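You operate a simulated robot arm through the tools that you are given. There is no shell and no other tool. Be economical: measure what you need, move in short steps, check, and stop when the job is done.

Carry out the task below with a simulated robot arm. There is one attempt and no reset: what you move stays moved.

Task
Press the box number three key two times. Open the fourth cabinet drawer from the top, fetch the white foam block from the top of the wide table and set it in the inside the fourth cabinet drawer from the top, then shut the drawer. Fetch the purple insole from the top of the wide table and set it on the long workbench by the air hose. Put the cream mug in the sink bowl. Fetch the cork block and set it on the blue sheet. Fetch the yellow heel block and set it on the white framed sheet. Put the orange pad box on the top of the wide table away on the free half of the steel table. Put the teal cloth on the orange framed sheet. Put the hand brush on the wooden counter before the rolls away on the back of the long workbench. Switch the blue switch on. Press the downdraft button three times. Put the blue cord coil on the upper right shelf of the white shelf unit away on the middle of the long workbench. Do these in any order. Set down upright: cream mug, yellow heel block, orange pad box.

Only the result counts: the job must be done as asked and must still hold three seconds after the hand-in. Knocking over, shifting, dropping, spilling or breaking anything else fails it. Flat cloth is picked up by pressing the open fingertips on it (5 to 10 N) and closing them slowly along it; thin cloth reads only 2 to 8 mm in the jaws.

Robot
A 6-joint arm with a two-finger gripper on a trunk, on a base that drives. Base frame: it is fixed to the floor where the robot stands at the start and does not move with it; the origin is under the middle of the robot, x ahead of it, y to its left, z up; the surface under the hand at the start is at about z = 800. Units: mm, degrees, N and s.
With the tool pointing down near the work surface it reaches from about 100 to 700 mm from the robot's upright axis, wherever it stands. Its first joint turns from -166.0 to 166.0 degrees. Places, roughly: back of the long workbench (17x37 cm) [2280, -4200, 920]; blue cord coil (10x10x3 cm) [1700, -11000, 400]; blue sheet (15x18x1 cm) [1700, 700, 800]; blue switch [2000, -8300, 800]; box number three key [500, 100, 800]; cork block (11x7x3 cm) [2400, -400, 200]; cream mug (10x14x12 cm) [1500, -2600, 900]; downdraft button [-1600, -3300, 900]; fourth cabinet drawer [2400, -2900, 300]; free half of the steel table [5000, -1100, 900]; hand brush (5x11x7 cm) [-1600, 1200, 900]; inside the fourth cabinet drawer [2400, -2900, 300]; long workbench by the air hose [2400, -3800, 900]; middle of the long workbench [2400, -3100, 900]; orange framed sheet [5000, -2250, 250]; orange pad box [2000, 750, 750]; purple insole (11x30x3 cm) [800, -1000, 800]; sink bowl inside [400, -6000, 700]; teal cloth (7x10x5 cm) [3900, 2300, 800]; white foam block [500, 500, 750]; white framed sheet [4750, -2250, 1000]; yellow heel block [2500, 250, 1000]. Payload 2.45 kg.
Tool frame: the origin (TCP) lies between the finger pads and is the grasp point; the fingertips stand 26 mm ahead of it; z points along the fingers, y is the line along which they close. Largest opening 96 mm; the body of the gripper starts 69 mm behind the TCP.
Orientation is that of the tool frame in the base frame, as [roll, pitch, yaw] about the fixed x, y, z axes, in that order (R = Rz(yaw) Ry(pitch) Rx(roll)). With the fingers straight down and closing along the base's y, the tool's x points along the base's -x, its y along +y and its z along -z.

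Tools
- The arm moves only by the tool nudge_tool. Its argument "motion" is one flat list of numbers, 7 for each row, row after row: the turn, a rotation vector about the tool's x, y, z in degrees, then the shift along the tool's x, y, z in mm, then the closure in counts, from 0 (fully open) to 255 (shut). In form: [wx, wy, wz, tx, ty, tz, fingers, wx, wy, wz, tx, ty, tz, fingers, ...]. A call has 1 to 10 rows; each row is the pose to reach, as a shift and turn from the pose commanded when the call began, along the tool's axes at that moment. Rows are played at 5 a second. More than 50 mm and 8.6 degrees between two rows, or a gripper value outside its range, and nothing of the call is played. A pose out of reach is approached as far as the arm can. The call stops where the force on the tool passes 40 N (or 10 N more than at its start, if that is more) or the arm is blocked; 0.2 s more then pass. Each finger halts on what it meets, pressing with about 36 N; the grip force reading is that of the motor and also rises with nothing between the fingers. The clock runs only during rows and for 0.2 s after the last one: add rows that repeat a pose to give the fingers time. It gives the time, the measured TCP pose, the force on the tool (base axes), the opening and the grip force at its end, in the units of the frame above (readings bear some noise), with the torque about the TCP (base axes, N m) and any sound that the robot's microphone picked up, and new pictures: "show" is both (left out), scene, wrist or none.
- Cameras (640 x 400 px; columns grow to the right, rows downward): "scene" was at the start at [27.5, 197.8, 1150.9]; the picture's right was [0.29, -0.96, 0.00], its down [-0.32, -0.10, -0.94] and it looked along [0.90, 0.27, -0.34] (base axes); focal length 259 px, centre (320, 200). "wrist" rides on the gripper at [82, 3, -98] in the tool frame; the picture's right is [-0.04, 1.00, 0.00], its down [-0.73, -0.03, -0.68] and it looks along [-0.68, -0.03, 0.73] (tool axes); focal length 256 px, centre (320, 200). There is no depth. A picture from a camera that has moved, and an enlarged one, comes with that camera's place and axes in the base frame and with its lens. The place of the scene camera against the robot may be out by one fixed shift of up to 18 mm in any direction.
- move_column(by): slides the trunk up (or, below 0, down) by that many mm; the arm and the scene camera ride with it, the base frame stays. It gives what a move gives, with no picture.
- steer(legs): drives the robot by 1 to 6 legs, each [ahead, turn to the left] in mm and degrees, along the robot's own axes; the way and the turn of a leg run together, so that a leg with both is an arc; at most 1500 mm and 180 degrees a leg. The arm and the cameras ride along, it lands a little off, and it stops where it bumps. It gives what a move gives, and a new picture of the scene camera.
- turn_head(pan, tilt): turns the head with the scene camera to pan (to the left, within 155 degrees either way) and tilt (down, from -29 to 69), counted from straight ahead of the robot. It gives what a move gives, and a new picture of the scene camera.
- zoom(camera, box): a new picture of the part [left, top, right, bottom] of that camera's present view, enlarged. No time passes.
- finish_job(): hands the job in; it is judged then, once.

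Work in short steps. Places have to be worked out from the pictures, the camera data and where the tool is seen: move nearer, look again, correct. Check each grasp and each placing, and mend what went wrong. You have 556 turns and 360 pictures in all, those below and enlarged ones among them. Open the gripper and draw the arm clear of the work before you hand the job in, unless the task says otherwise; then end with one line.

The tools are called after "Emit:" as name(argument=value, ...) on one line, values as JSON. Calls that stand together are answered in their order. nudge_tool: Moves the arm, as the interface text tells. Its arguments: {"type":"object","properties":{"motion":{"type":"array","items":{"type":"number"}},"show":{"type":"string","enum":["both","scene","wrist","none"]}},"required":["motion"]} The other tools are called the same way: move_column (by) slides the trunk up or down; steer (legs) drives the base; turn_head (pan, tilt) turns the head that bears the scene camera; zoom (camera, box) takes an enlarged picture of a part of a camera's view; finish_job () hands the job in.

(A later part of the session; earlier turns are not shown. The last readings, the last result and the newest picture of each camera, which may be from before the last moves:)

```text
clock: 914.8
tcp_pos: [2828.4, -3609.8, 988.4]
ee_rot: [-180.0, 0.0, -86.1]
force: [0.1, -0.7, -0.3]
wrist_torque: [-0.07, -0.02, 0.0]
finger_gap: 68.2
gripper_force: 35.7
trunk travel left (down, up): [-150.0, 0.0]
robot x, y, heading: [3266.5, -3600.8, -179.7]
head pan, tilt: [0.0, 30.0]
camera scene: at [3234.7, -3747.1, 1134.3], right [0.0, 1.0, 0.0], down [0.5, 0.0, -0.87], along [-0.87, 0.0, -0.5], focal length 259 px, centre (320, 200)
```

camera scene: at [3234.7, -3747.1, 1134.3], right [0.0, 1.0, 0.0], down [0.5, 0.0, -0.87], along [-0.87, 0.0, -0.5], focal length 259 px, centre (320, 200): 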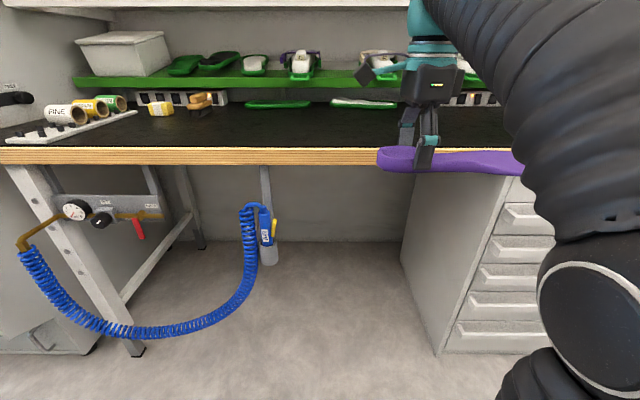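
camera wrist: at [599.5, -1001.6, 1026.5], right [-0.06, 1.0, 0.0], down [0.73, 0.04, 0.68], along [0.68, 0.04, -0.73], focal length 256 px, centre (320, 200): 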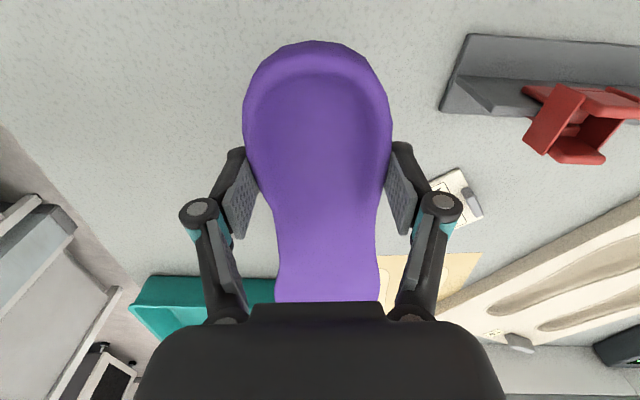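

Reposition to about [2977, -3700] so the target stays within the arm's height envelope.

Emit:
steer(legs=[[0, 18.6], [305, 0], [0, -18.9]])

Emit:
nudge_tool(motion=[0, 0, 0, 45, 0, 0, 255, 0, 0, 0, 90, 0, 0, 255, 0, 0, 0, 130, 20, 0, 255, 0, 0, 0, 160, 50, 5, 255, 0, 0, 0, 175, 85, 12, 255], show="both")

```text
clock: 918.9
tcp_pos: [2544.4, -3706.2, 989.1]
ee_rot: [-179.9, 0.1, -86.1]
force: [0.1, -0.1, -0.8]
wrist_torque: [-0.08, -0.05, 0.01]
finger_gap: 68.5
gripper_force: 35.7
trunk travel left (down, up): [-150.0, 0.0]
robot x, y, heading: [2980.0, -3699.6, -179.8]
head pan, tilt: [0.0, 30.0]
camera scene: at [2951.5, -3844.2, 1134.3], right [0.0, 1.0, 0.0], down [0.5, 0.0, -0.87], along [-0.87, 0.0, -0.5], focal length 259 px, centre (320, 200)
```

scene: 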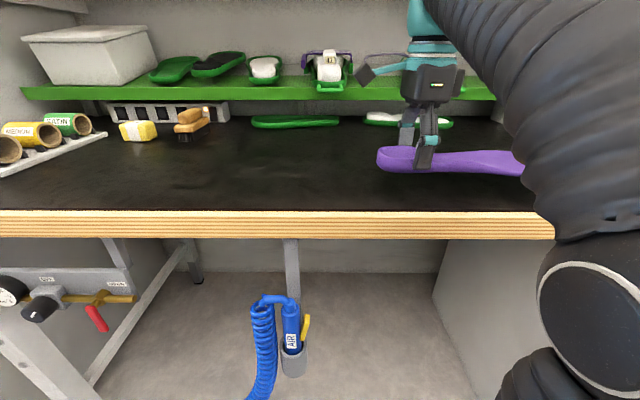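

```text
clock: 920.1
tcp_pos: [2472.5, -3885.9, 979.5]
ee_rot: [180.0, -0.1, -86.1]
force: [1.2, -0.2, 0.4]
wrist_torque: [-0.08, 0.06, -0.02]
finger_gap: 68.6
gripper_force: 35.7
trunk travel left (down, up): [-150.0, 0.0]
robot x, y, heading: [2983.0, -3698.2, -180.0]
head pan, tilt: [0.0, 30.0]
camera scene: at [2952.0, -3844.1, 1134.3], right [0.0, 1.0, 0.0], down [0.5, 0.0, -0.87], along [-0.87, 0.0, -0.5], focal length 259 px, centre (320, 200)
camera wrist: at [2474.3, -3967.8, 1076.8], right [-1.0, -0.03, 0.0], down [-0.02, 0.73, 0.68], along [-0.02, 0.68, -0.73], focal length 256 px, centre (320, 200)
```

scene: 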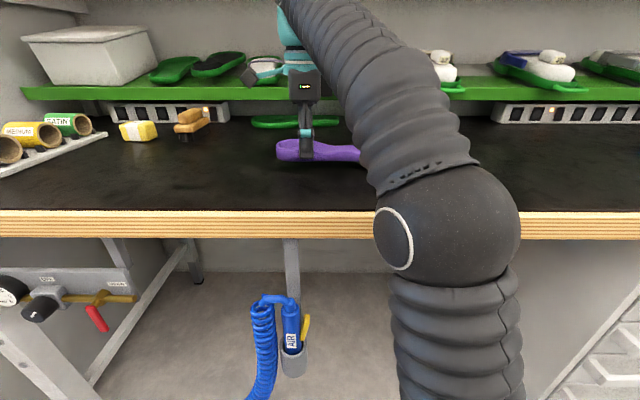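
wrist: 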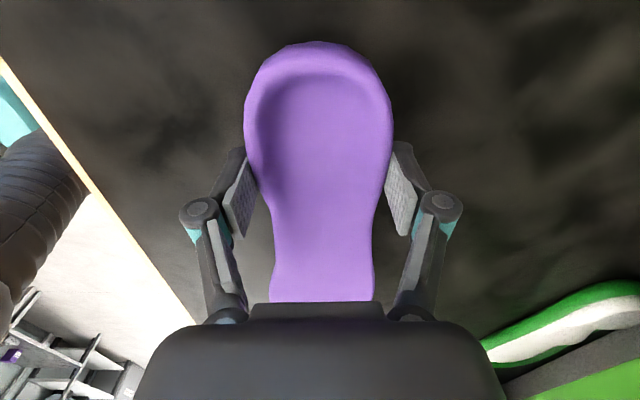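

Move 40 mm further back while lowering, then to contact.

Emit:
nudge_tool(motion=[0, 0, 0, 0, 20, 7, 255, 0, 0, 0, 0, 40, 14, 255, 0, 0, 0, 0, 40, 19, 255, 0, 0, 0, 0, 40, 22, 255, 0, 0, 0, 0, 40, 25, 255, 0, 0, 0, 0, 40, 28, 255, 0, 0, 0, 0, 40, 28, 255], show="scene")

```text
clock: 921.3
tcp_pos: [2433.3, -3889.1, 956.6]
ee_rot: [179.2, -0.4, -86.1]
force: [-1.3, -0.9, 14.4]
wrist_torque: [-0.08, -0.35, 0.05]
finger_gap: 68.6
gripper_force: 35.9
trunk travel left (down, up): [-150.0, 0.0]
robot x, y, heading: [2979.5, -3698.6, -179.6]
head pan, tilt: [0.0, 30.0]
stopped in row 6: the force on the tool passed its limit at 44 N (the readings are from after the stop); the commanded pose is now the measured one
camera scene: at [2951.8, -3844.1, 1134.2], right [0.0, 1.0, 0.0], down [0.5, 0.0, -0.87], along [-0.87, 0.0, -0.5], focal length 259 px, centre (320, 200)
```

scene: 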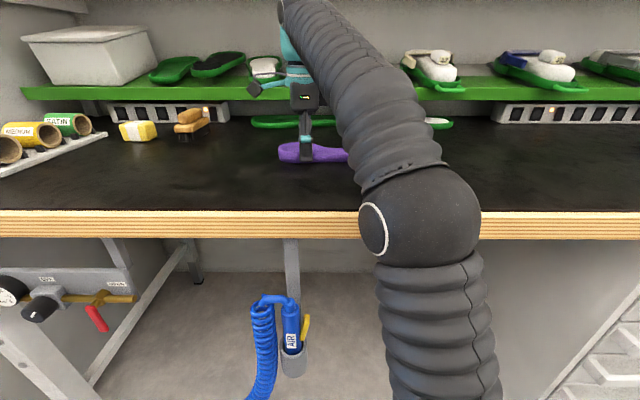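

Resting on the mat. Open fully, then slide the hand along the insole toward its thin toe while rising, since height is limited here.

Emit:
nudge_tool(motion=[0, 0, 0, 0, 0, 0, 150, 0, 0, 0, 0, 0, -2, 60, 0, 0, 0, 0, 0, -4, 0, 0, 0, 0, 0, 0, -8, 0, 0, 0, 0, -30, 0, -11, 0, 0, 0, 0, -65, 0, -15, 0, 0, 0, 0, -105, 0, -19, 0, 0, 0, 0, -145, 0, -22, 0], show="both")

```text
clock: 923.1
tcp_pos: [2423.2, -3744.5, 976.4]
ee_rot: [179.5, -0.3, -86.0]
force: [0.4, -0.9, 0.4]
wrist_torque: [0.04, -0.01, 0.0]
finger_gap: 96.0
gripper_force: 0.1
trunk travel left (down, up): [-150.0, 0.0]
robot x, y, heading: [2985.5, -3700.0, -179.9]
head pan, tilt: [0.0, 30.0]
camera scene: at [2951.3, -3844.5, 1134.2], right [0.0, 1.0, 0.0], down [0.5, 0.0, -0.87], along [-0.87, 0.0, -0.5], focal length 259 px, centre (320, 200)
camera wrist: at [2425.7, -3826.8, 1075.2], right [-1.0, -0.03, 0.01], down [-0.01, 0.74, 0.68], along [-0.03, 0.68, -0.74], focal length 256 px, centre (320, 200)
```

scene: 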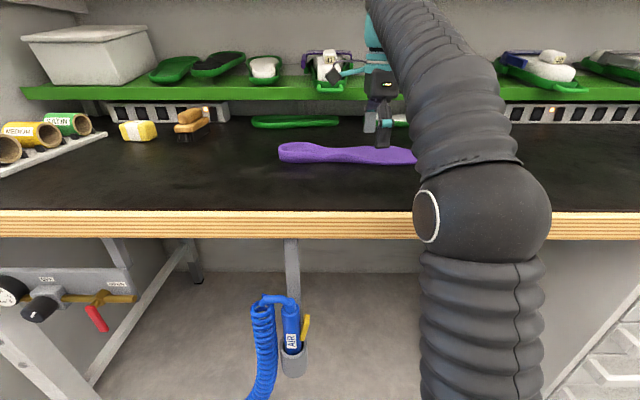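
wrist: 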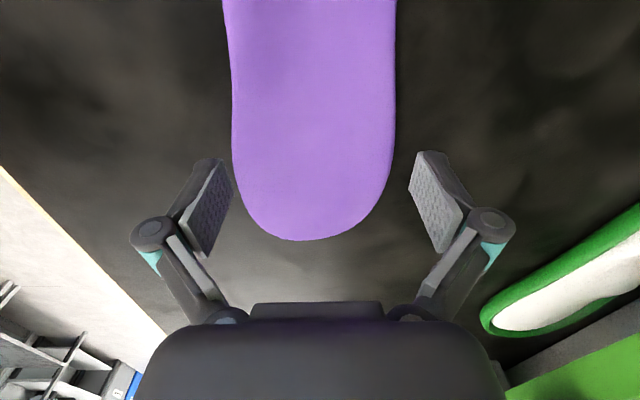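

Insole lies by the air hose. Back off and drive round to the cream mug at the north end of the west bench.

Emit:
steer(legs=[[-260, 0], [0, -90], [1500, 0], [350, 0], [0, 90], [1500, 0]])

Emit:
steer(legs=[[180, 0], [0, 90]])

Emit:
turn_head(pan=5, tilt=25)

```text
clock: 948.5
tcp_pos: [1111.0, -2039.7, 976.5]
ee_rot: [179.5, -0.2, -83.4]
force: [0.4, 1.1, 0.1]
wrist_torque: [-0.01, 0.01, -0.01]
finger_gap: 96.3
gripper_force: 0.0
trunk travel left (down, up): [-150.0, 0.0]
robot x, y, heading: [1667.7, -1967.0, -177.3]
head pan, tilt: [0.0, 30.0]
camera scene: at [1644.2, -2114.0, 1134.3], right [-0.05, 1.0, 0.0], down [0.5, 0.03, -0.87], along [-0.86, -0.04, -0.5], focal length 259 px, centre (320, 200)
```

scene: 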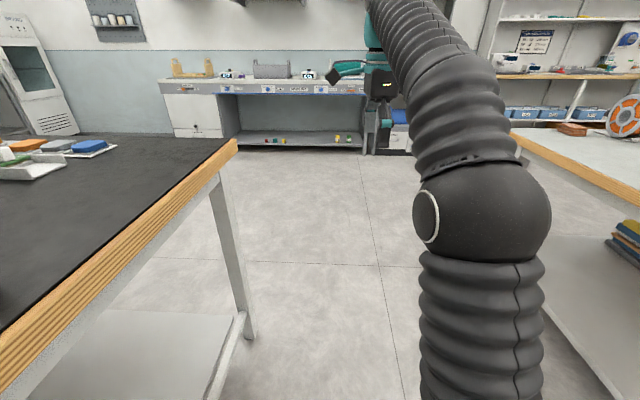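

```text
clock: 953.9
tcp_pos: [1568.5, -2533.9, 977.7]
ee_rot: [179.4, 0.1, 7.2]
force: [-13.7, 0.7, -0.6]
wrist_torque: [-0.06, -1.47, -0.01]
finger_gap: 95.8
gripper_force: 0.1
trunk travel left (down, up): [-150.0, 0.0]
robot x, y, heading: [1491.7, -1973.1, -85.6]
head pan, tilt: [0.0, 30.0]
stopped in leg 2: the force on the tool passed its limit at 47 N (the readings are from after the stop); the commanded pose is now the measured one
camera scene: at [1645.0, -1983.6, 1134.4], right [-1.0, -0.07, 0.0], down [-0.03, 0.5, -0.87], along [0.06, -0.86, -0.5], focal length 259 px, centre (320, 200)
```

scene: 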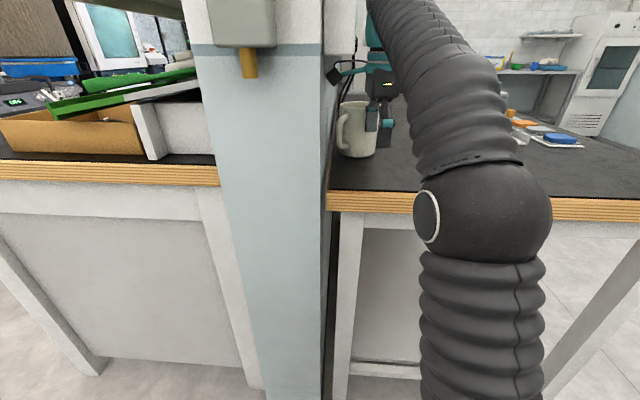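

```text
clock: 954.6
tcp_pos: [1568.6, -2534.4, 977.6]
ee_rot: [179.3, 0.0, 7.3]
force: [-23.7, -1.6, -0.7]
wrist_torque: [0.09, -2.5, -0.14]
finger_gap: 96.1
gripper_force: 0.0
trunk travel left (down, up): [-150.0, 0.0]
robot x, y, heading: [1486.3, -1978.2, -85.8]
head pan, tilt: [5.0, 25.0]
camera scene: at [1652.2, -1984.2, 1142.5], right [-0.99, -0.16, 0.0], down [-0.07, 0.42, -0.91], along [0.14, -0.89, -0.42], focal length 259 px, centre (320, 200)
```

scene: 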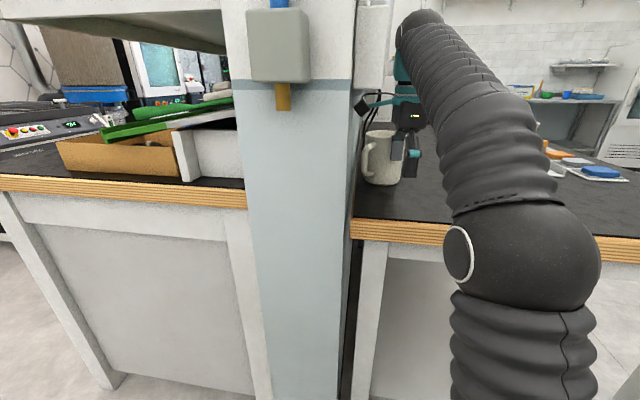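

The swing touched something near the mug (it is still upright). Rotate back to relieve contact.

Emit:
steer(legs=[[0, -12]])

Emit:
zoom(camera="scene", box=[250, 80, 450, 220])

```text
clock: 955.8
tcp_pos: [1450.9, -2538.9, 976.8]
ee_rot: [179.4, 0.0, -4.8]
force: [-0.2, 0.6, -0.7]
wrist_torque: [0.02, -0.02, 0.0]
finger_gap: 95.9
gripper_force: 0.0
trunk travel left (down, up): [-150.0, 0.0]
robot x, y, heading: [1486.7, -1978.5, -98.2]
head pan, tilt: [5.0, 25.0]
camera scene: at [1646.3, -2018.7, 1142.2], right [-1.0, 0.05, 0.0], down [0.02, 0.42, -0.91], along [-0.05, -0.91, -0.42], focal length 259 px, centre (320, 200)
```

scene: 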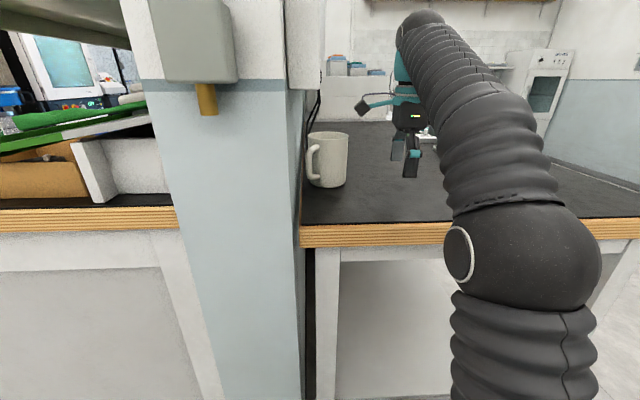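

```text
2.86 times, centred on (350, 150) of scene
camera zoom: at [1646.3, -2018.7, 1142.2], right [-1.0, 0.05, 0.0], down [0.02, 0.42, -0.91], along [-0.05, -0.91, -0.42], focal length 739 px, centre (234, 343)
```

zoom: 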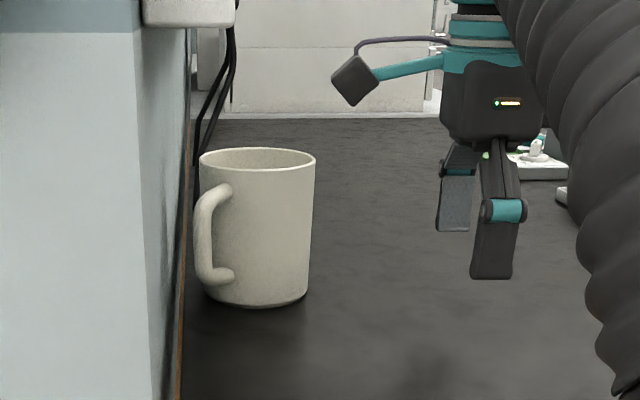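

Mug is upright near the wall; its body (~100 mm) is too wide to straddle, so I'll grip its west rim with one finger inside. First retract and turn the tool to normal yaw.

Emit:
nudge_tool(motion=[0, 0, -8.6, 0, -20, -3, 0, 0, 0, -17.2, 0, -40, -6, 0, 0, 0, -25.8, 0, -60, -9, 0, 0, 0, -34.4, 0, -80, -12, 0, 0, 0, -43, 0, -100, -14, 0, 0, 0, -51.6, 0, -115, -16, 0, 0, 0, -60.2, 0, -125, -18, 0, 0, 0, -68.8, 0, -130, -20, 0, 0, 0, -77.4, 0, -130, -20, 0, 0, 0, -86, 0, -130, -20, 0], show="none")

Emit:
steer(legs=[[0, 8], [150, 0]])

```text
clock: 958.0
tcp_pos: [1460.1, -2410.1, 996.3]
ee_rot: [-180.0, 0.6, 81.3]
force: [-0.1, 0.1, -0.1]
wrist_torque: [0.0, -0.01, 0.01]
finger_gap: 95.8
gripper_force: 0.1
trunk travel left (down, up): [-150.0, 0.0]
robot x, y, heading: [1481.8, -1975.1, -97.8]
head pan, tilt: [5.0, 25.0]
```

```text
clock: 960.0
tcp_pos: [1523.4, -2558.3, 995.1]
ee_rot: [-179.9, 0.6, 89.3]
force: [0.0, 0.1, -0.1]
wrist_torque: [0.01, 0.0, 0.02]
finger_gap: 95.8
gripper_force: 0.1
trunk travel left (down, up): [-150.0, 0.0]
robot x, y, heading: [1490.1, -2131.0, -89.8]
head pan, tilt: [5.0, 25.0]
camera scene: at [1652.8, -2144.9, 1142.2], right [-1.0, -0.09, 0.0], down [-0.04, 0.42, -0.91], along [0.08, -0.9, -0.42], focal length 259 px, centre (320, 200)
```

scene: 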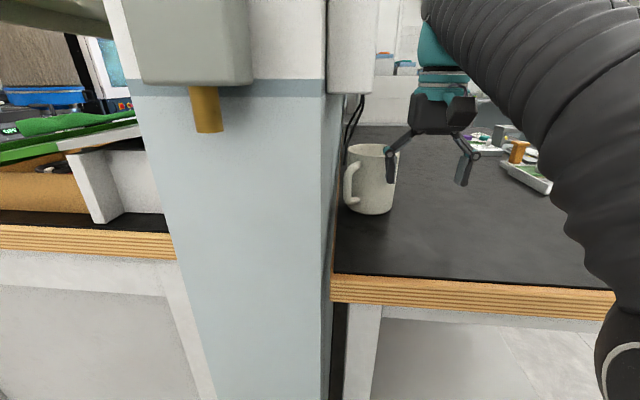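

Emit:
nudge_tool(motion=[0, 0, 0, 20, 0, 0, 0, 0, 0, 0, 20, 0, 0, 0], show="wrist")

```text
clock: 960.6
tcp_pos: [1523.7, -2539.3, 993.6]
ee_rot: [-179.8, 0.6, 89.3]
force: [-0.5, -0.2, 0.1]
wrist_torque: [-0.02, -0.02, 0.01]
finger_gap: 96.0
gripper_force: 0.1
trunk travel left (down, up): [-150.0, 0.0]
robot x, y, heading: [1488.6, -2125.6, -89.8]
head pan, tilt: [5.0, 25.0]
camera wrist: at [1528.0, -2456.3, 1092.2], right [1.0, -0.05, 0.0], down [-0.04, -0.73, 0.69], along [-0.04, -0.69, -0.73], focal length 256 px, centre (320, 200)
```

wrist: 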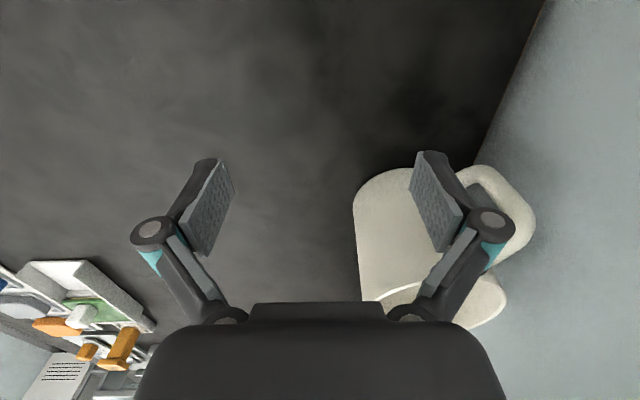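

Mug centre ≈ [1600, -2645], rim z≈1025, west rim x≈1552. Tilt 30° and raise above rim height, narrowing the gap.

Emit:
nudge_tool(motion=[0, -7.5, 0, 10, 7, -17, 50, 0, -15, 0, 10, 14, -34, 94, 0, -22.5, 0, 10, 22, -52, 94, 0, -30, 0, 10, 29, -70, 94, 0, -30, 0, 10, 29, -70, 94], show="both")

```text
clock: 961.8
tcp_pos: [1553.0, -2527.0, 1065.7]
ee_rot: [-179.8, 30.6, 89.3]
force: [-0.2, 0.4, 0.1]
wrist_torque: [0.04, -0.01, 0.02]
finger_gap: 60.6
gripper_force: 0.1
trunk travel left (down, up): [-150.0, 0.0]
robot x, y, heading: [1490.0, -2124.5, -89.9]
head pan, tilt: [5.0, 25.0]
camera scene: at [1652.8, -2144.9, 1142.2], right [-1.0, -0.09, 0.0], down [-0.04, 0.42, -0.91], along [0.08, -0.9, -0.42], focal length 259 px, centre (320, 200)
camera wrist: at [1558.0, -2407.9, 1107.6], right [1.0, -0.05, 0.02], down [-0.03, -0.28, 0.96], along [-0.04, -0.96, -0.29], focal length 256 px, centre (320, 200)
```

scene: 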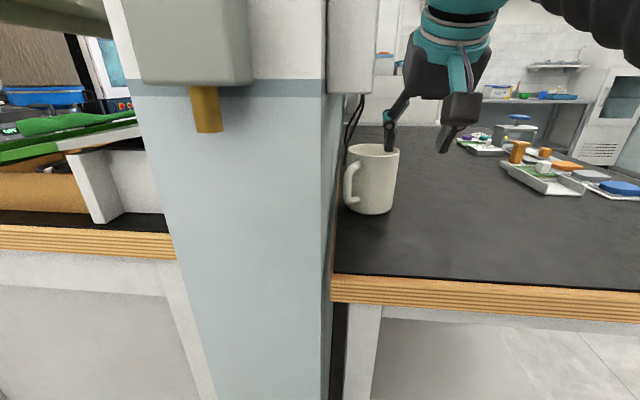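
wrist: 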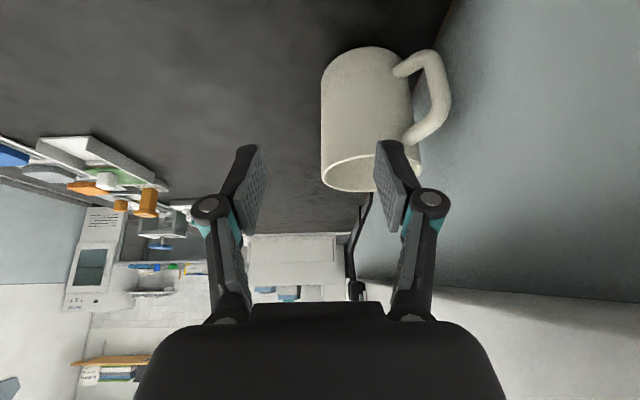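

Rim ellipse gives centre [1597, -2641], rim z≈1012, west wall x≈1551. Move over it at height.

Emit:
nudge_tool(motion=[0, 0, 0, -31, 0, 20, 94, 0, 0, 0, -62, 0, 40, 94, 0, 0, 0, -93, 0, 59, 94, 0, 0, 0, -93, 0, 59, 94], show="both")

```text
clock: 962.8
tcp_pos: [1551.8, -2637.7, 1060.9]
ee_rot: [-179.9, 30.6, 89.4]
force: [-0.8, 0.2, 0.5]
wrist_torque: [0.0, 0.0, -0.03]
finger_gap: 60.7
gripper_force: 0.1
trunk travel left (down, up): [-150.0, 0.0]
robot x, y, heading: [1487.0, -2124.9, -90.0]
head pan, tilt: [5.0, 25.0]
camera scene: at [1652.8, -2144.8, 1142.2], right [-1.0, -0.09, 0.0], down [-0.04, 0.42, -0.91], along [0.08, -0.9, -0.42], focal length 259 px, centre (320, 200)
camera wrist: at [1557.2, -2517.4, 1103.3], right [1.0, -0.05, 0.02], down [-0.03, -0.29, 0.96], along [-0.04, -0.96, -0.29], focal length 256 px, centre (320, 200)
```

scene: 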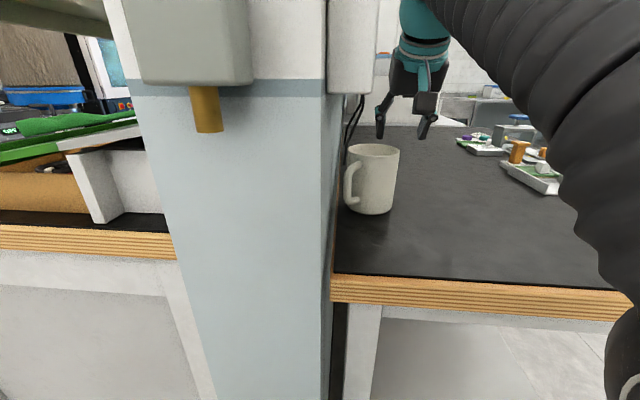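
wrist: 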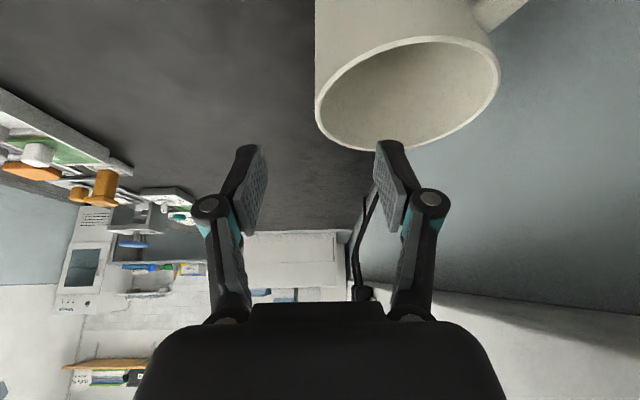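

Aligned. Lower so one finger goes inside the west wall.

Emit:
nudge_tool(motion=[0, 0, 0, 12, 1, 16, 94, 0, 0, 0, 24, 1, 32, 94, 0, 0, 0, 37, 1, 49, 94, 0, 0, 0, 37, 1, 49, 94], show="both")

```text
clock: 963.8
tcp_pos: [1552.9, -2629.7, 1000.4]
ee_rot: [-179.8, 30.6, 89.3]
force: [0.2, 0.3, 0.1]
wrist_torque: [-0.04, 0.02, 0.02]
finger_gap: 60.6
gripper_force: 0.1
trunk travel left (down, up): [-150.0, 0.0]
robot x, y, heading: [1490.1, -2129.2, -90.1]
head pan, tilt: [5.0, 25.0]
camera scene: at [1652.8, -2144.9, 1142.2], right [-1.0, -0.09, 0.0], down [-0.04, 0.42, -0.91], along [0.08, -0.9, -0.42], focal length 259 px, centre (320, 200)
camera wrist: at [1557.7, -2510.6, 1042.9], right [1.0, -0.05, 0.02], down [-0.03, -0.29, 0.96], along [-0.04, -0.96, -0.29], focal length 256 px, centre (320, 200)
```

scene: 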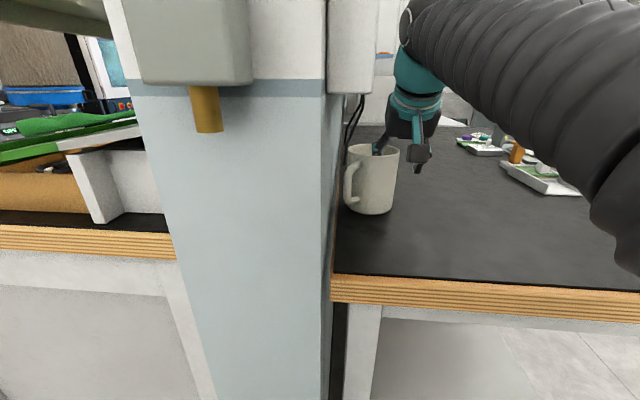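
wrist: 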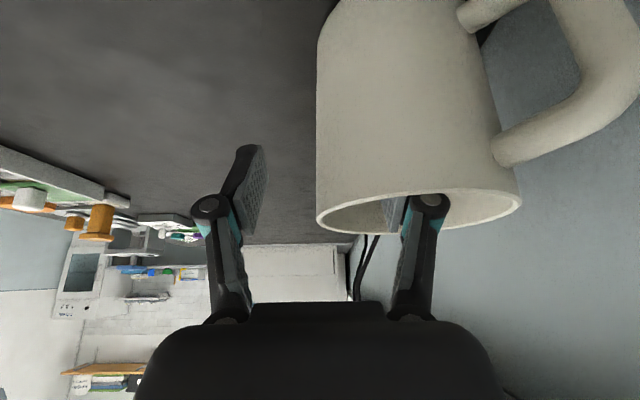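

One finger is inside, one outside. Close on the wall and lift slightly to check.

Emit:
nudge_tool(motion=[0, 0, 0, 0, 0, 0, 150, 0, 0, 0, 0, 0, 0, 200, 0, 0, 0, 0, 0, 0, 255, 0, 0, 0, 0, 0, 0, 255, 0, 0, 0, -5, 0, -9, 255, 0, 0, 0, -15, 0, -26, 255, 0, 0, 0, -25, 0, -43, 255, 0, 0, 0, -25, 0, -43, 255], show="both")

```text
clock: 965.6
tcp_pos: [1553.2, -2629.6, 1049.6]
ee_rot: [-179.9, 30.7, 89.4]
force: [-0.1, -0.1, -1.2]
wrist_torque: [0.0, 0.05, 0.01]
finger_gap: 7.0
gripper_force: 35.1
trunk travel left (down, up): [-150.0, 0.0]
robot x, y, heading: [1488.7, -2128.7, -89.6]
head pan, tilt: [5.0, 25.0]
camera scene: at [1652.8, -2144.9, 1142.2], right [-1.0, -0.09, 0.0], down [-0.04, 0.42, -0.91], along [0.08, -0.9, -0.42], focal length 259 px, centre (320, 200)
camera wrist: at [1558.0, -2511.1, 1093.5], right [1.0, -0.05, 0.02], down [-0.03, -0.29, 0.96], along [-0.04, -0.96, -0.29], focal length 256 px, centre (320, 200)
```

scene: 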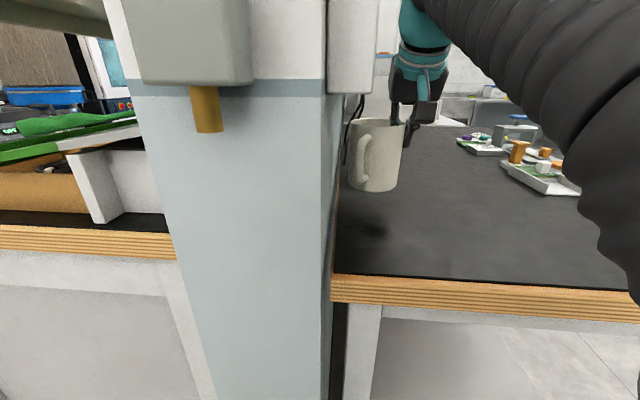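
wrist: 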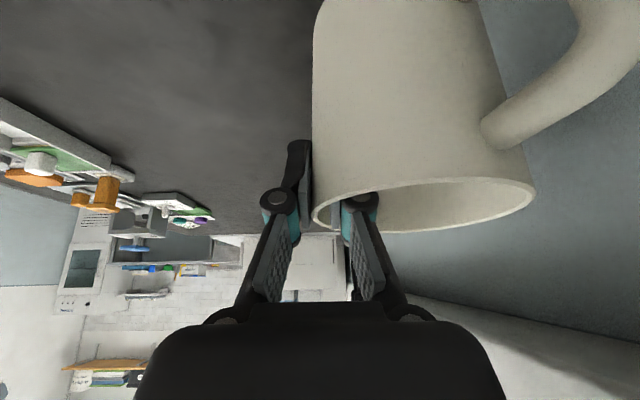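

Mug held by its rim. Back away and drive to the sink.

Emit:
steer(legs=[[-300, 0], [0, -90], [1150, 0], [0, 90], [1500, 0], [1000, 0]])

Emit:
turn_head(pan=0, tilt=15)

```text
clock: 992.7
tcp_pos: [433.6, -4833.4, 1050.9]
ee_rot: [-180.0, 30.6, 90.9]
force: [-0.1, 0.4, -0.5]
wrist_torque: [-0.02, 0.06, 0.01]
finger_gap: 7.1
gripper_force: 36.0
trunk travel left (down, up): [-150.0, 0.0]
robot x, y, heading: [353.7, -4332.8, -88.3]
head pan, tilt: [5.0, 25.0]
camera scene: at [519.3, -4345.1, 1142.2], right [-0.99, -0.12, 0.0], down [-0.05, 0.42, -0.91], along [0.11, -0.9, -0.42], focal length 259 px, centre (320, 200)
```

scene: 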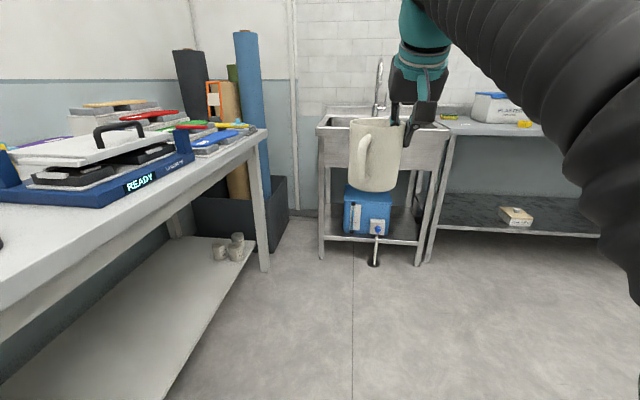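

```text
clock: 993.4
tcp_pos: [432.9, -4834.4, 1049.5]
ee_rot: [-179.8, 30.6, 90.9]
force: [0.1, -0.5, -1.6]
wrist_torque: [-0.02, 0.05, 0.04]
finger_gap: 7.2
gripper_force: 35.3
trunk travel left (down, up): [-150.0, 0.0]
robot x, y, heading: [357.3, -4332.1, -88.2]
head pan, tilt: [0.0, 15.0]
camera scene: at [511.4, -4347.0, 1158.4], right [-1.0, -0.03, 0.0], down [-0.01, 0.26, -0.97], along [0.03, -0.97, -0.26], focal length 259 px, centre (320, 200)
```

scene: 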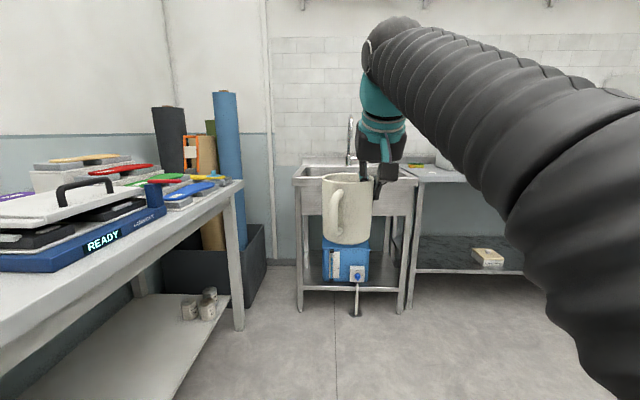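

Sink front edge y≈-5834, top z≈880, x≈0–705. Drive closer and look into the bowl.

Emit:
steer(legs=[[0, -1.5], [1130, 0]])

Emit:
turn_head(pan=0, tilt=35)

```text
clock: 999.6
tcp_pos: [431.6, -5973.1, 1050.6]
ee_rot: [-179.9, 30.6, 89.8]
force: [-0.9, -0.3, -1.2]
wrist_torque: [0.0, 0.06, 0.01]
finger_gap: 6.9
gripper_force: 35.2
trunk travel left (down, up): [-150.0, 0.0]
robot x, y, heading: [360.4, -5468.4, -89.4]
head pan, tilt: [0.0, 15.0]
camera scene: at [519.5, -5487.6, 1158.5], right [-1.0, -0.01, 0.0], down [0.0, 0.26, -0.97], along [0.01, -0.97, -0.26], focal length 259 px, centre (320, 200)
```

scene: 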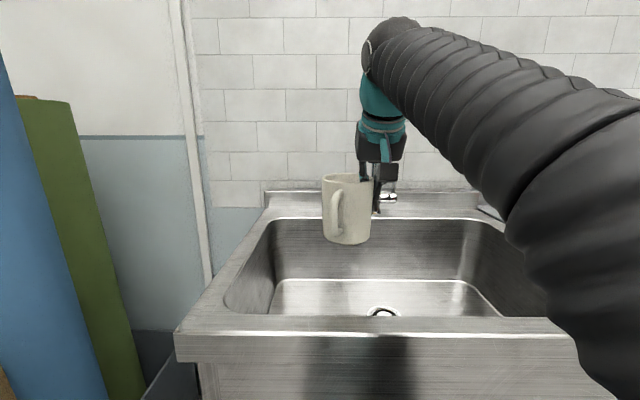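

```text
clock: 1000.4
tcp_pos: [431.5, -5972.2, 1050.4]
ee_rot: [-179.9, 30.6, 89.7]
force: [0.1, -0.2, -0.6]
wrist_torque: [-0.02, 0.02, -0.01]
finger_gap: 7.2
gripper_force: 34.7
trunk travel left (down, up): [-150.0, 0.0]
robot x, y, heading: [361.7, -5468.5, -89.3]
head pan, tilt: [0.0, 35.0]
camera scene: at [519.5, -5482.3, 1126.5], right [-1.0, -0.01, 0.0], down [-0.01, 0.57, -0.82], along [0.01, -0.82, -0.57], focal length 259 px, centre (320, 200)
```

scene: 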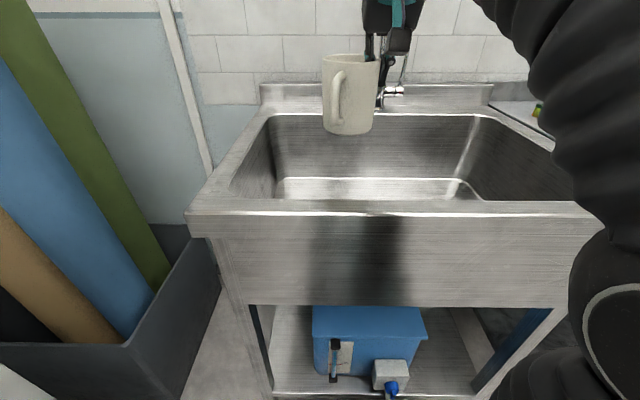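

Bowl spans x≈102–674, y≈-5836…-6307, floor ≈ z 670, drain near [355, -6090]. Bring the mug over [460, -6080] and lower into the bowl.

Emit:
nudge_tool(motion=[0, 0, 0, -27, -6, 24, 255, 0, 0, 0, -54, -12, 48, 255, 0, 0, 0, -81, -18, 71, 255, 0, 0, 0, -58, -18, 109, 255, 0, 0, 0, -36, -18, 147, 255, 0, 0, 0, -14, -18, 185, 255, 0, 0, 0, 9, -18, 223, 255, 0, 0, 0, 31, -18, 260, 255, 0, 0, 0, 31, -18, 260, 255], show="both")

```text
clock: 1002.4
tcp_pos: [414.0, -6076.0, 812.2]
ee_rot: [-180.0, 30.5, 89.7]
force: [-1.0, 0.2, -1.6]
wrist_torque: [-0.03, 0.07, -0.04]
finger_gap: 7.2
gripper_force: 35.7
trunk travel left (down, up): [-150.0, 0.0]
robot x, y, heading: [361.6, -5470.8, -89.6]
head pan, tilt: [0.0, 35.0]
camera scene: at [519.5, -5482.3, 1126.5], right [-1.0, -0.01, 0.0], down [-0.01, 0.57, -0.82], along [0.01, -0.82, -0.57], focal length 259 px, centre (320, 200)
camera wrist: at [417.7, -5957.6, 855.0], right [1.0, -0.04, 0.02], down [-0.03, -0.29, 0.96], along [-0.03, -0.96, -0.29], focal length 256 px, centre (320, 200)
```

scene: 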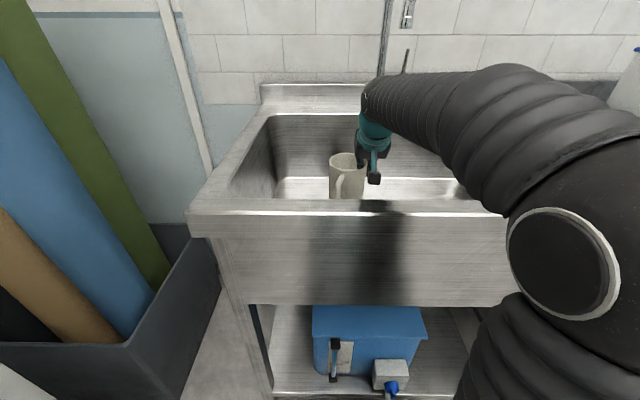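
wrist: 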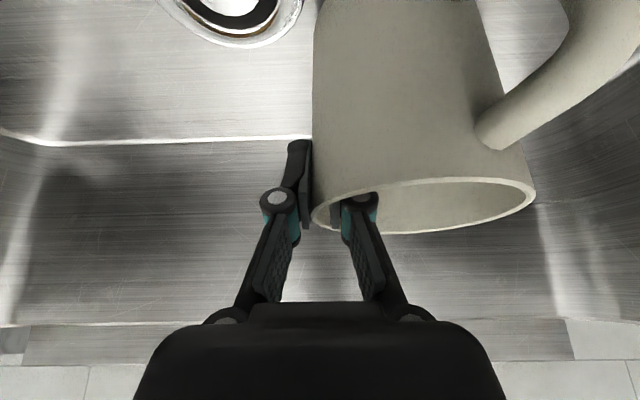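

Inside the bowl beside the drain. Lower slowly to the floor.

Emit:
nudge_tool(motion=[0, 0, 0, 6, 0, 10.3, 255, 0, 0, 0, 11.2, 0, 19, 255, 0, 0, 0, 14.3, 0, 24, 255, 0, 0, 0, 16.3, 0, 27.5, 255, 0, 0, 0, 18.3, 0, 31, 255, 0, 0, 0, 20.4, 0, 34.4, 255, 0, 0, 0, 22.4, 0, 37.9, 255, 0, 0, 0, 24.4, 0, 41.3, 255, 0, 0, 0, 26.5, 0, 44.8, 255], show="none")

```text
clock: 1003.5
tcp_pos: [414.0, -6078.8, 783.5]
ee_rot: [179.9, 31.2, 89.7]
force: [0.3, 0.1, 12.6]
wrist_torque: [0.22, -0.05, 0.02]
finger_gap: 7.3
gripper_force: 35.7
trunk travel left (down, up): [-150.0, 0.0]
robot x, y, heading: [365.8, -5470.3, -89.5]
head pan, tilt: [0.0, 35.0]
stopped in row 5: the force on the tool passed its limit at 42 N (the readings are from after the stop); the commanded pose is now the measured one
```

Mug rests on the bowl floor. Open and lift out vertically.

Emit:
nudge_tool(motion=[0, 0, 0, -0.5, 0, -0.9, 220, 0, 0, 0, -0.5, 0, -0.9, 170, 0, 0, 0, -0.5, 0, -0.9, 110, 0, 0, 0, -0.5, 0, -0.9, 94, 0, 0, 0, -15, 0, -26, 94, 0, 0, 0, -36, 0, -60, 94, 0, 0, 0, -58, 0, -98, 94, 0, 0, 0, -80, 0, -136, 94], show="both")

```text
clock: 1005.3
tcp_pos: [414.6, -6080.2, 937.5]
ee_rot: [179.9, 30.8, 89.8]
force: [-0.2, -0.1, -1.3]
wrist_torque: [0.05, 0.01, 0.0]
finger_gap: 60.6
gripper_force: 0.1
trunk travel left (down, up): [-150.0, 0.0]
robot x, y, heading: [361.3, -5466.0, -88.9]
head pan, tilt: [0.0, 35.0]
camera scene: at [519.5, -5482.3, 1126.4], right [-1.0, -0.01, 0.0], down [-0.01, 0.57, -0.82], along [0.01, -0.82, -0.57], focal length 259 px, centre (320, 200)
camera wrist: at [417.5, -5958.9, 981.4], right [1.0, -0.04, 0.02], down [-0.03, -0.28, 0.96], along [-0.03, -0.96, -0.28], focal length 256 px, centre (320, 200)
```

scene: 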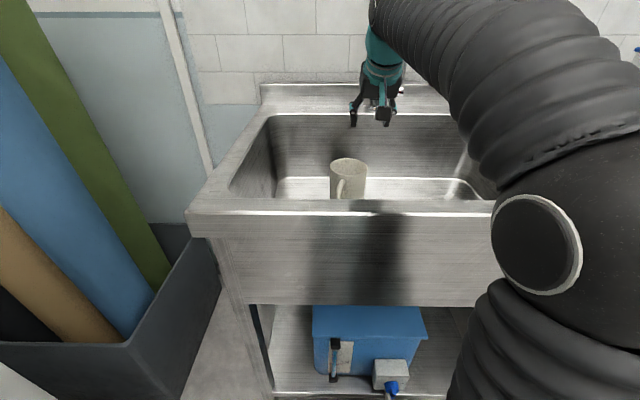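
wrist: 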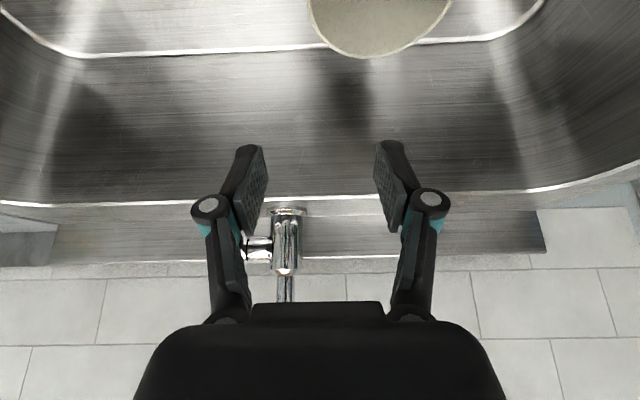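

Mug is in the bowl. Back off, level the arm, and drive to the downdraft bench.

Emit:
steer(legs=[[-300, 0]])

Emit:
nudge_tool(motion=[0, 7.5, 0, 15, 0, -30, 50, 0, 15, 0, 30, 0, -60, 0, 0, 22.5, 0, 50, 0, -90, 0, 0, 30, 0, 75, 0, -115, 0, 0, 30, 0, 95, 0, -135, 0], show="none")

Emit:
steer(legs=[[0, -151.3], [1500, 0], [640, 0], [0, 60]])

Emit:
turn_head(pan=0, tilt=15)

```text
clock: 1007.4
tcp_pos: [411.8, -5783.7, 938.5]
ee_rot: [-180.0, 31.1, 89.9]
force: [0.3, -0.4, 0.7]
wrist_torque: [-0.03, -0.01, 0.06]
finger_gap: 60.5
gripper_force: 0.1
trunk travel left (down, up): [-150.0, 0.0]
robot x, y, heading: [361.8, -5174.2, -89.4]
head pan, tilt: [0.0, 35.0]
camera scene: at [516.0, -5186.1, 1126.5], right [-1.0, -0.01, 0.0], down [-0.01, 0.57, -0.82], along [0.01, -0.82, -0.57], focal length 259 px, centre (320, 200)
```

scene: 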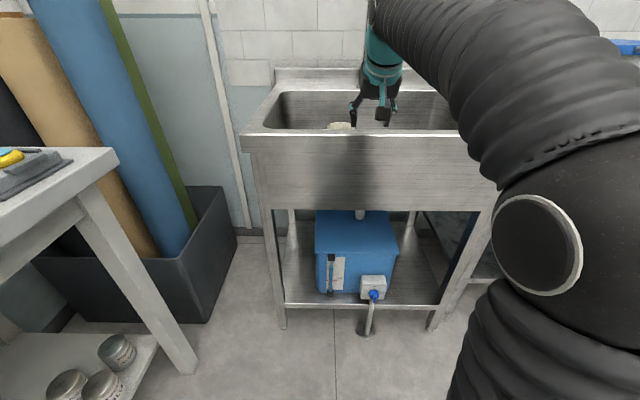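

```text
clock: 1008.6
tcp_pos: [412.6, -5633.1, 1006.3]
ee_rot: [180.0, 0.9, 89.8]
force: [-0.3, -0.5, 0.0]
wrist_torque: [0.04, -0.01, 0.01]
finger_gap: 95.8
gripper_force: 0.1
trunk travel left (down, up): [-150.0, 0.0]
robot x, y, heading: [360.5, -5173.8, -89.6]
head pan, tilt: [0.0, 35.0]
```

```text
clock: 1028.2
tcp_pos: [-1071.3, -3251.0, 1007.3]
ee_rot: [-179.9, 1.0, -5.0]
force: [0.9, 0.9, 0.3]
wrist_torque: [0.0, -0.01, -0.04]
finger_gap: 95.9
gripper_force: 0.0
trunk travel left (down, up): [-150.0, 0.0]
robot x, y, heading: [-608.6, -3240.8, 175.7]
head pan, tilt: [0.0, 35.0]
camera scene: at [-651.3, -3379.2, 1126.5], right [0.07, 1.0, 0.0], down [0.57, -0.04, -0.82], along [-0.82, 0.06, -0.57], focal length 259 px, centre (320, 200)
```

scene: 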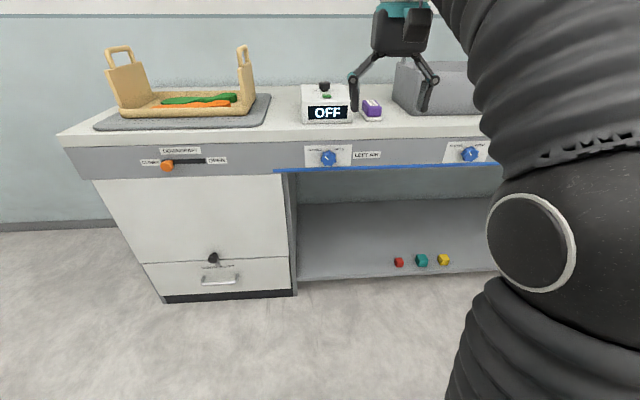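

```text
clock: 1029.1
tcp_pos: [-1072.8, -3252.2, 1006.8]
ee_rot: [-180.0, 1.0, -5.1]
force: [-0.4, 0.6, 0.3]
wrist_torque: [-0.03, 0.0, -0.01]
finger_gap: 96.1
gripper_force: 0.1
trunk travel left (down, up): [-150.0, 0.0]
robot x, y, heading: [-611.1, -3240.4, 176.2]
head pan, tilt: [0.0, 15.0]
camera scene: at [-656.6, -3378.8, 1158.4], right [0.07, 1.0, 0.0], down [0.26, -0.02, -0.97], along [-0.96, 0.07, -0.26], focal length 259 px, centre (320, 200)
```

scene: 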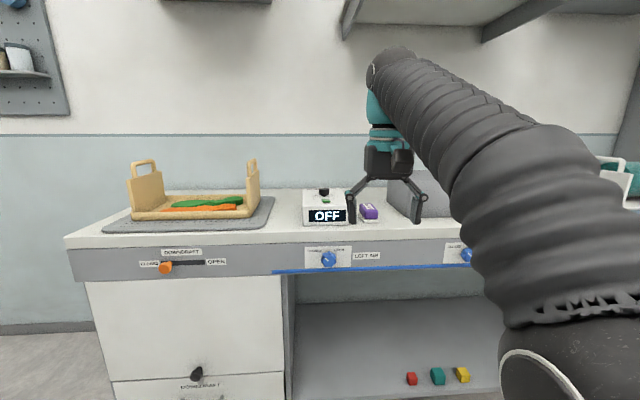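

Emit:
zoom(camera="scene", box=[120, 170, 400, 290])

Emit:
zoom(camera="scene", box=[290, 170, 390, 240])

```text
2.29 times, centred on (260, 230) of scene
camera zoom: at [-656.6, -3378.8, 1158.4], right [0.07, 1.0, 0.0], down [0.26, -0.02, -0.97], along [-0.96, 0.07, -0.26], focal length 592 px, centre (457, 131)
```

zoom: 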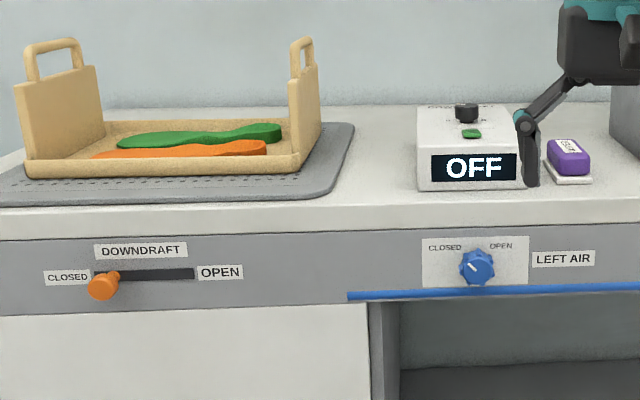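

```text
5.71 times, centred on (340, 205) of scene
camera zoom: at [-656.6, -3378.8, 1158.4], right [0.07, 1.0, 0.0], down [0.26, -0.02, -0.97], along [-0.96, 0.07, -0.26], focal length 1479 px, centre (206, 171)
```

zoom: 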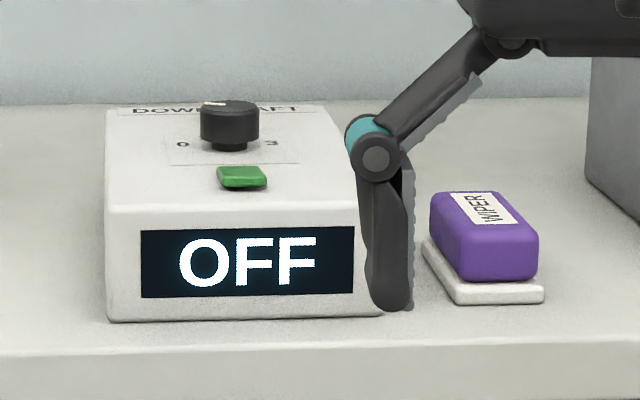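

The "DOWNDRAFT" box has a green button in front of a black knob. Drive closer and use the wrist camera.

Emit:
steer(legs=[[0, 3.5], [370, 0]])

Emit:
nudge_tool(motion=[0, 0, 0, 0, 0, 5, 128, 0, 0, 0, 0, 0, 10, 255, 0, 0, 0, 0, 0, 15, 255, 0, 0, 0, 0, 0, 15, 255], show="wrist")

```text
clock: 1031.8
tcp_pos: [-1435.0, -3275.2, 1006.2]
ee_rot: [179.9, 1.0, -1.4]
force: [0.2, 0.4, 0.0]
wrist_torque: [-0.01, -0.01, -0.02]
finger_gap: 95.8
gripper_force: 0.2
trunk travel left (down, up): [-150.0, 0.0]
robot x, y, heading: [-979.0, -3235.6, 179.4]
head pan, tilt: [0.0, 15.0]
camera scene: at [-1011.5, -3377.3, 1158.5], right [0.01, 1.0, 0.0], down [0.26, 0.0, -0.97], along [-0.97, 0.01, -0.26], focal length 259 px, centre (320, 200)
```

scene: 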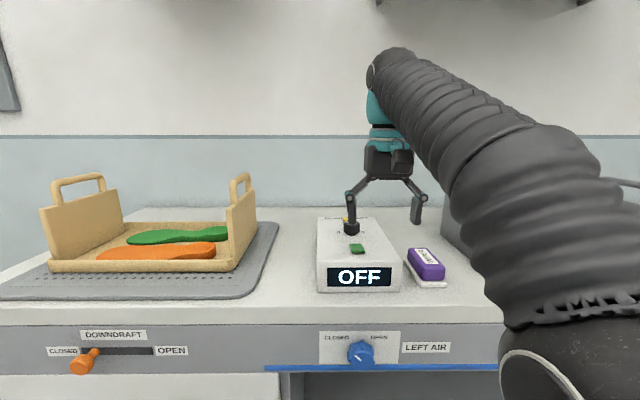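

```text
clock: 1032.8
tcp_pos: [-1436.0, -3275.1, 990.1]
ee_rot: [179.9, 1.0, -1.6]
force: [-0.1, -0.6, 0.7]
wrist_torque: [0.0, 0.02, -0.02]
finger_gap: 0.2
gripper_force: 28.5
trunk travel left (down, up): [-150.0, 0.0]
robot x, y, heading: [-974.9, -3231.0, 179.3]
head pan, tilt: [0.0, 15.0]
camera wrist: at [-1352.0, -3281.8, 1087.1], right [-0.07, -1.0, 0.0], down [-0.72, 0.05, 0.69], along [-0.69, 0.05, -0.72], focal length 256 px, centre (320, 200)
```

wrist: 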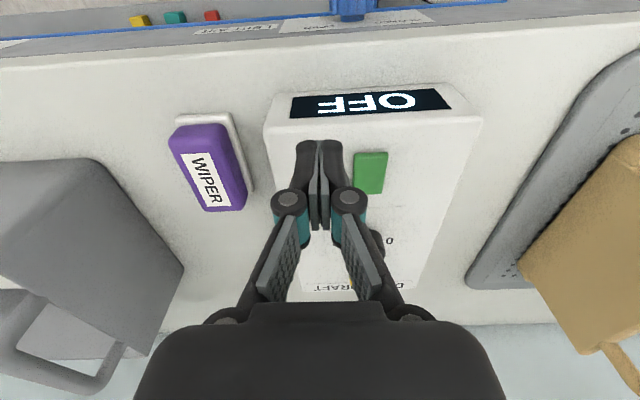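

Button ≈ [-1450, -3303, ~950]. Rise a bit, shift sideways over it and look again.

Emit:
nudge_tool(motion=[0, 0, 0, 15, 0, -15, 255, 0, 0, 0, 15, 28, -15, 255, 0, 0, 0, 15, 28, -15, 255], show="wrist")

Emit:
zoom(camera="wrist", box=[240, 60, 460, 260])

Emit:
zoom(camera="scene", box=[300, 180, 420, 300])

```text
clock: 1033.7
tcp_pos: [-1421.6, -3304.4, 1006.5]
ee_rot: [180.0, 1.0, -1.5]
force: [0.1, -0.2, -0.1]
wrist_torque: [0.0, 0.02, -0.02]
finger_gap: 0.0
gripper_force: 28.7
trunk travel left (down, up): [-150.0, 0.0]
robot x, y, heading: [-969.4, -3232.4, 179.3]
head pan, tilt: [0.0, 15.0]
camera wrist: at [-1338.2, -3310.6, 1102.5], right [-0.07, -1.0, 0.0], down [-0.72, 0.05, 0.69], along [-0.69, 0.05, -0.72], focal length 256 px, centre (320, 200)
```

wrist: 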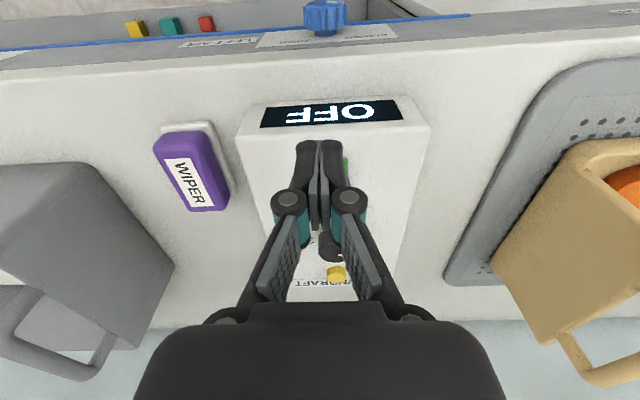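

```text
2.00 times, centred on (350, 160) of wrist
camera zoom: at [-1338.2, -3310.6, 1102.5], right [-0.07, -1.0, 0.0], down [-0.72, 0.05, 0.69], along [-0.69, 0.05, -0.72], focal length 512 px, centre (260, 280)
```

zoom: 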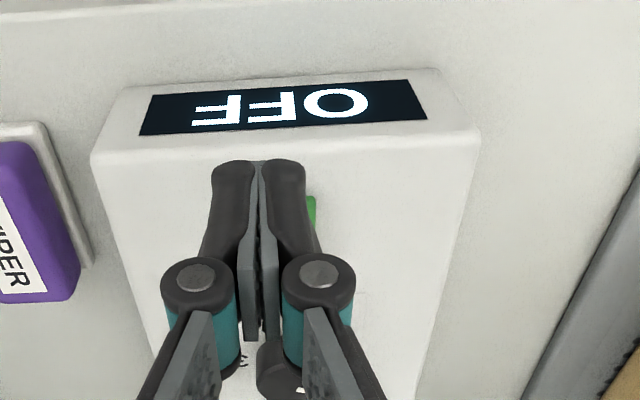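

```text
3.33 times, centred on (360, 240) of scene
camera zoom: at [-1011.5, -3377.3, 1158.5], right [0.01, 1.0, 0.0], down [0.26, 0.0, -0.97], along [-0.97, 0.01, -0.26], focal length 863 px, centre (187, 67)
```

zoom: 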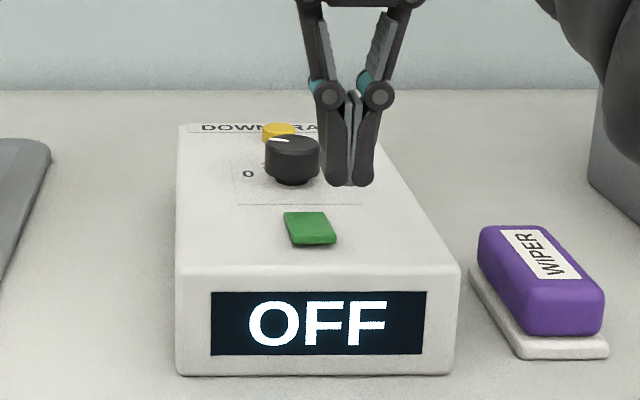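

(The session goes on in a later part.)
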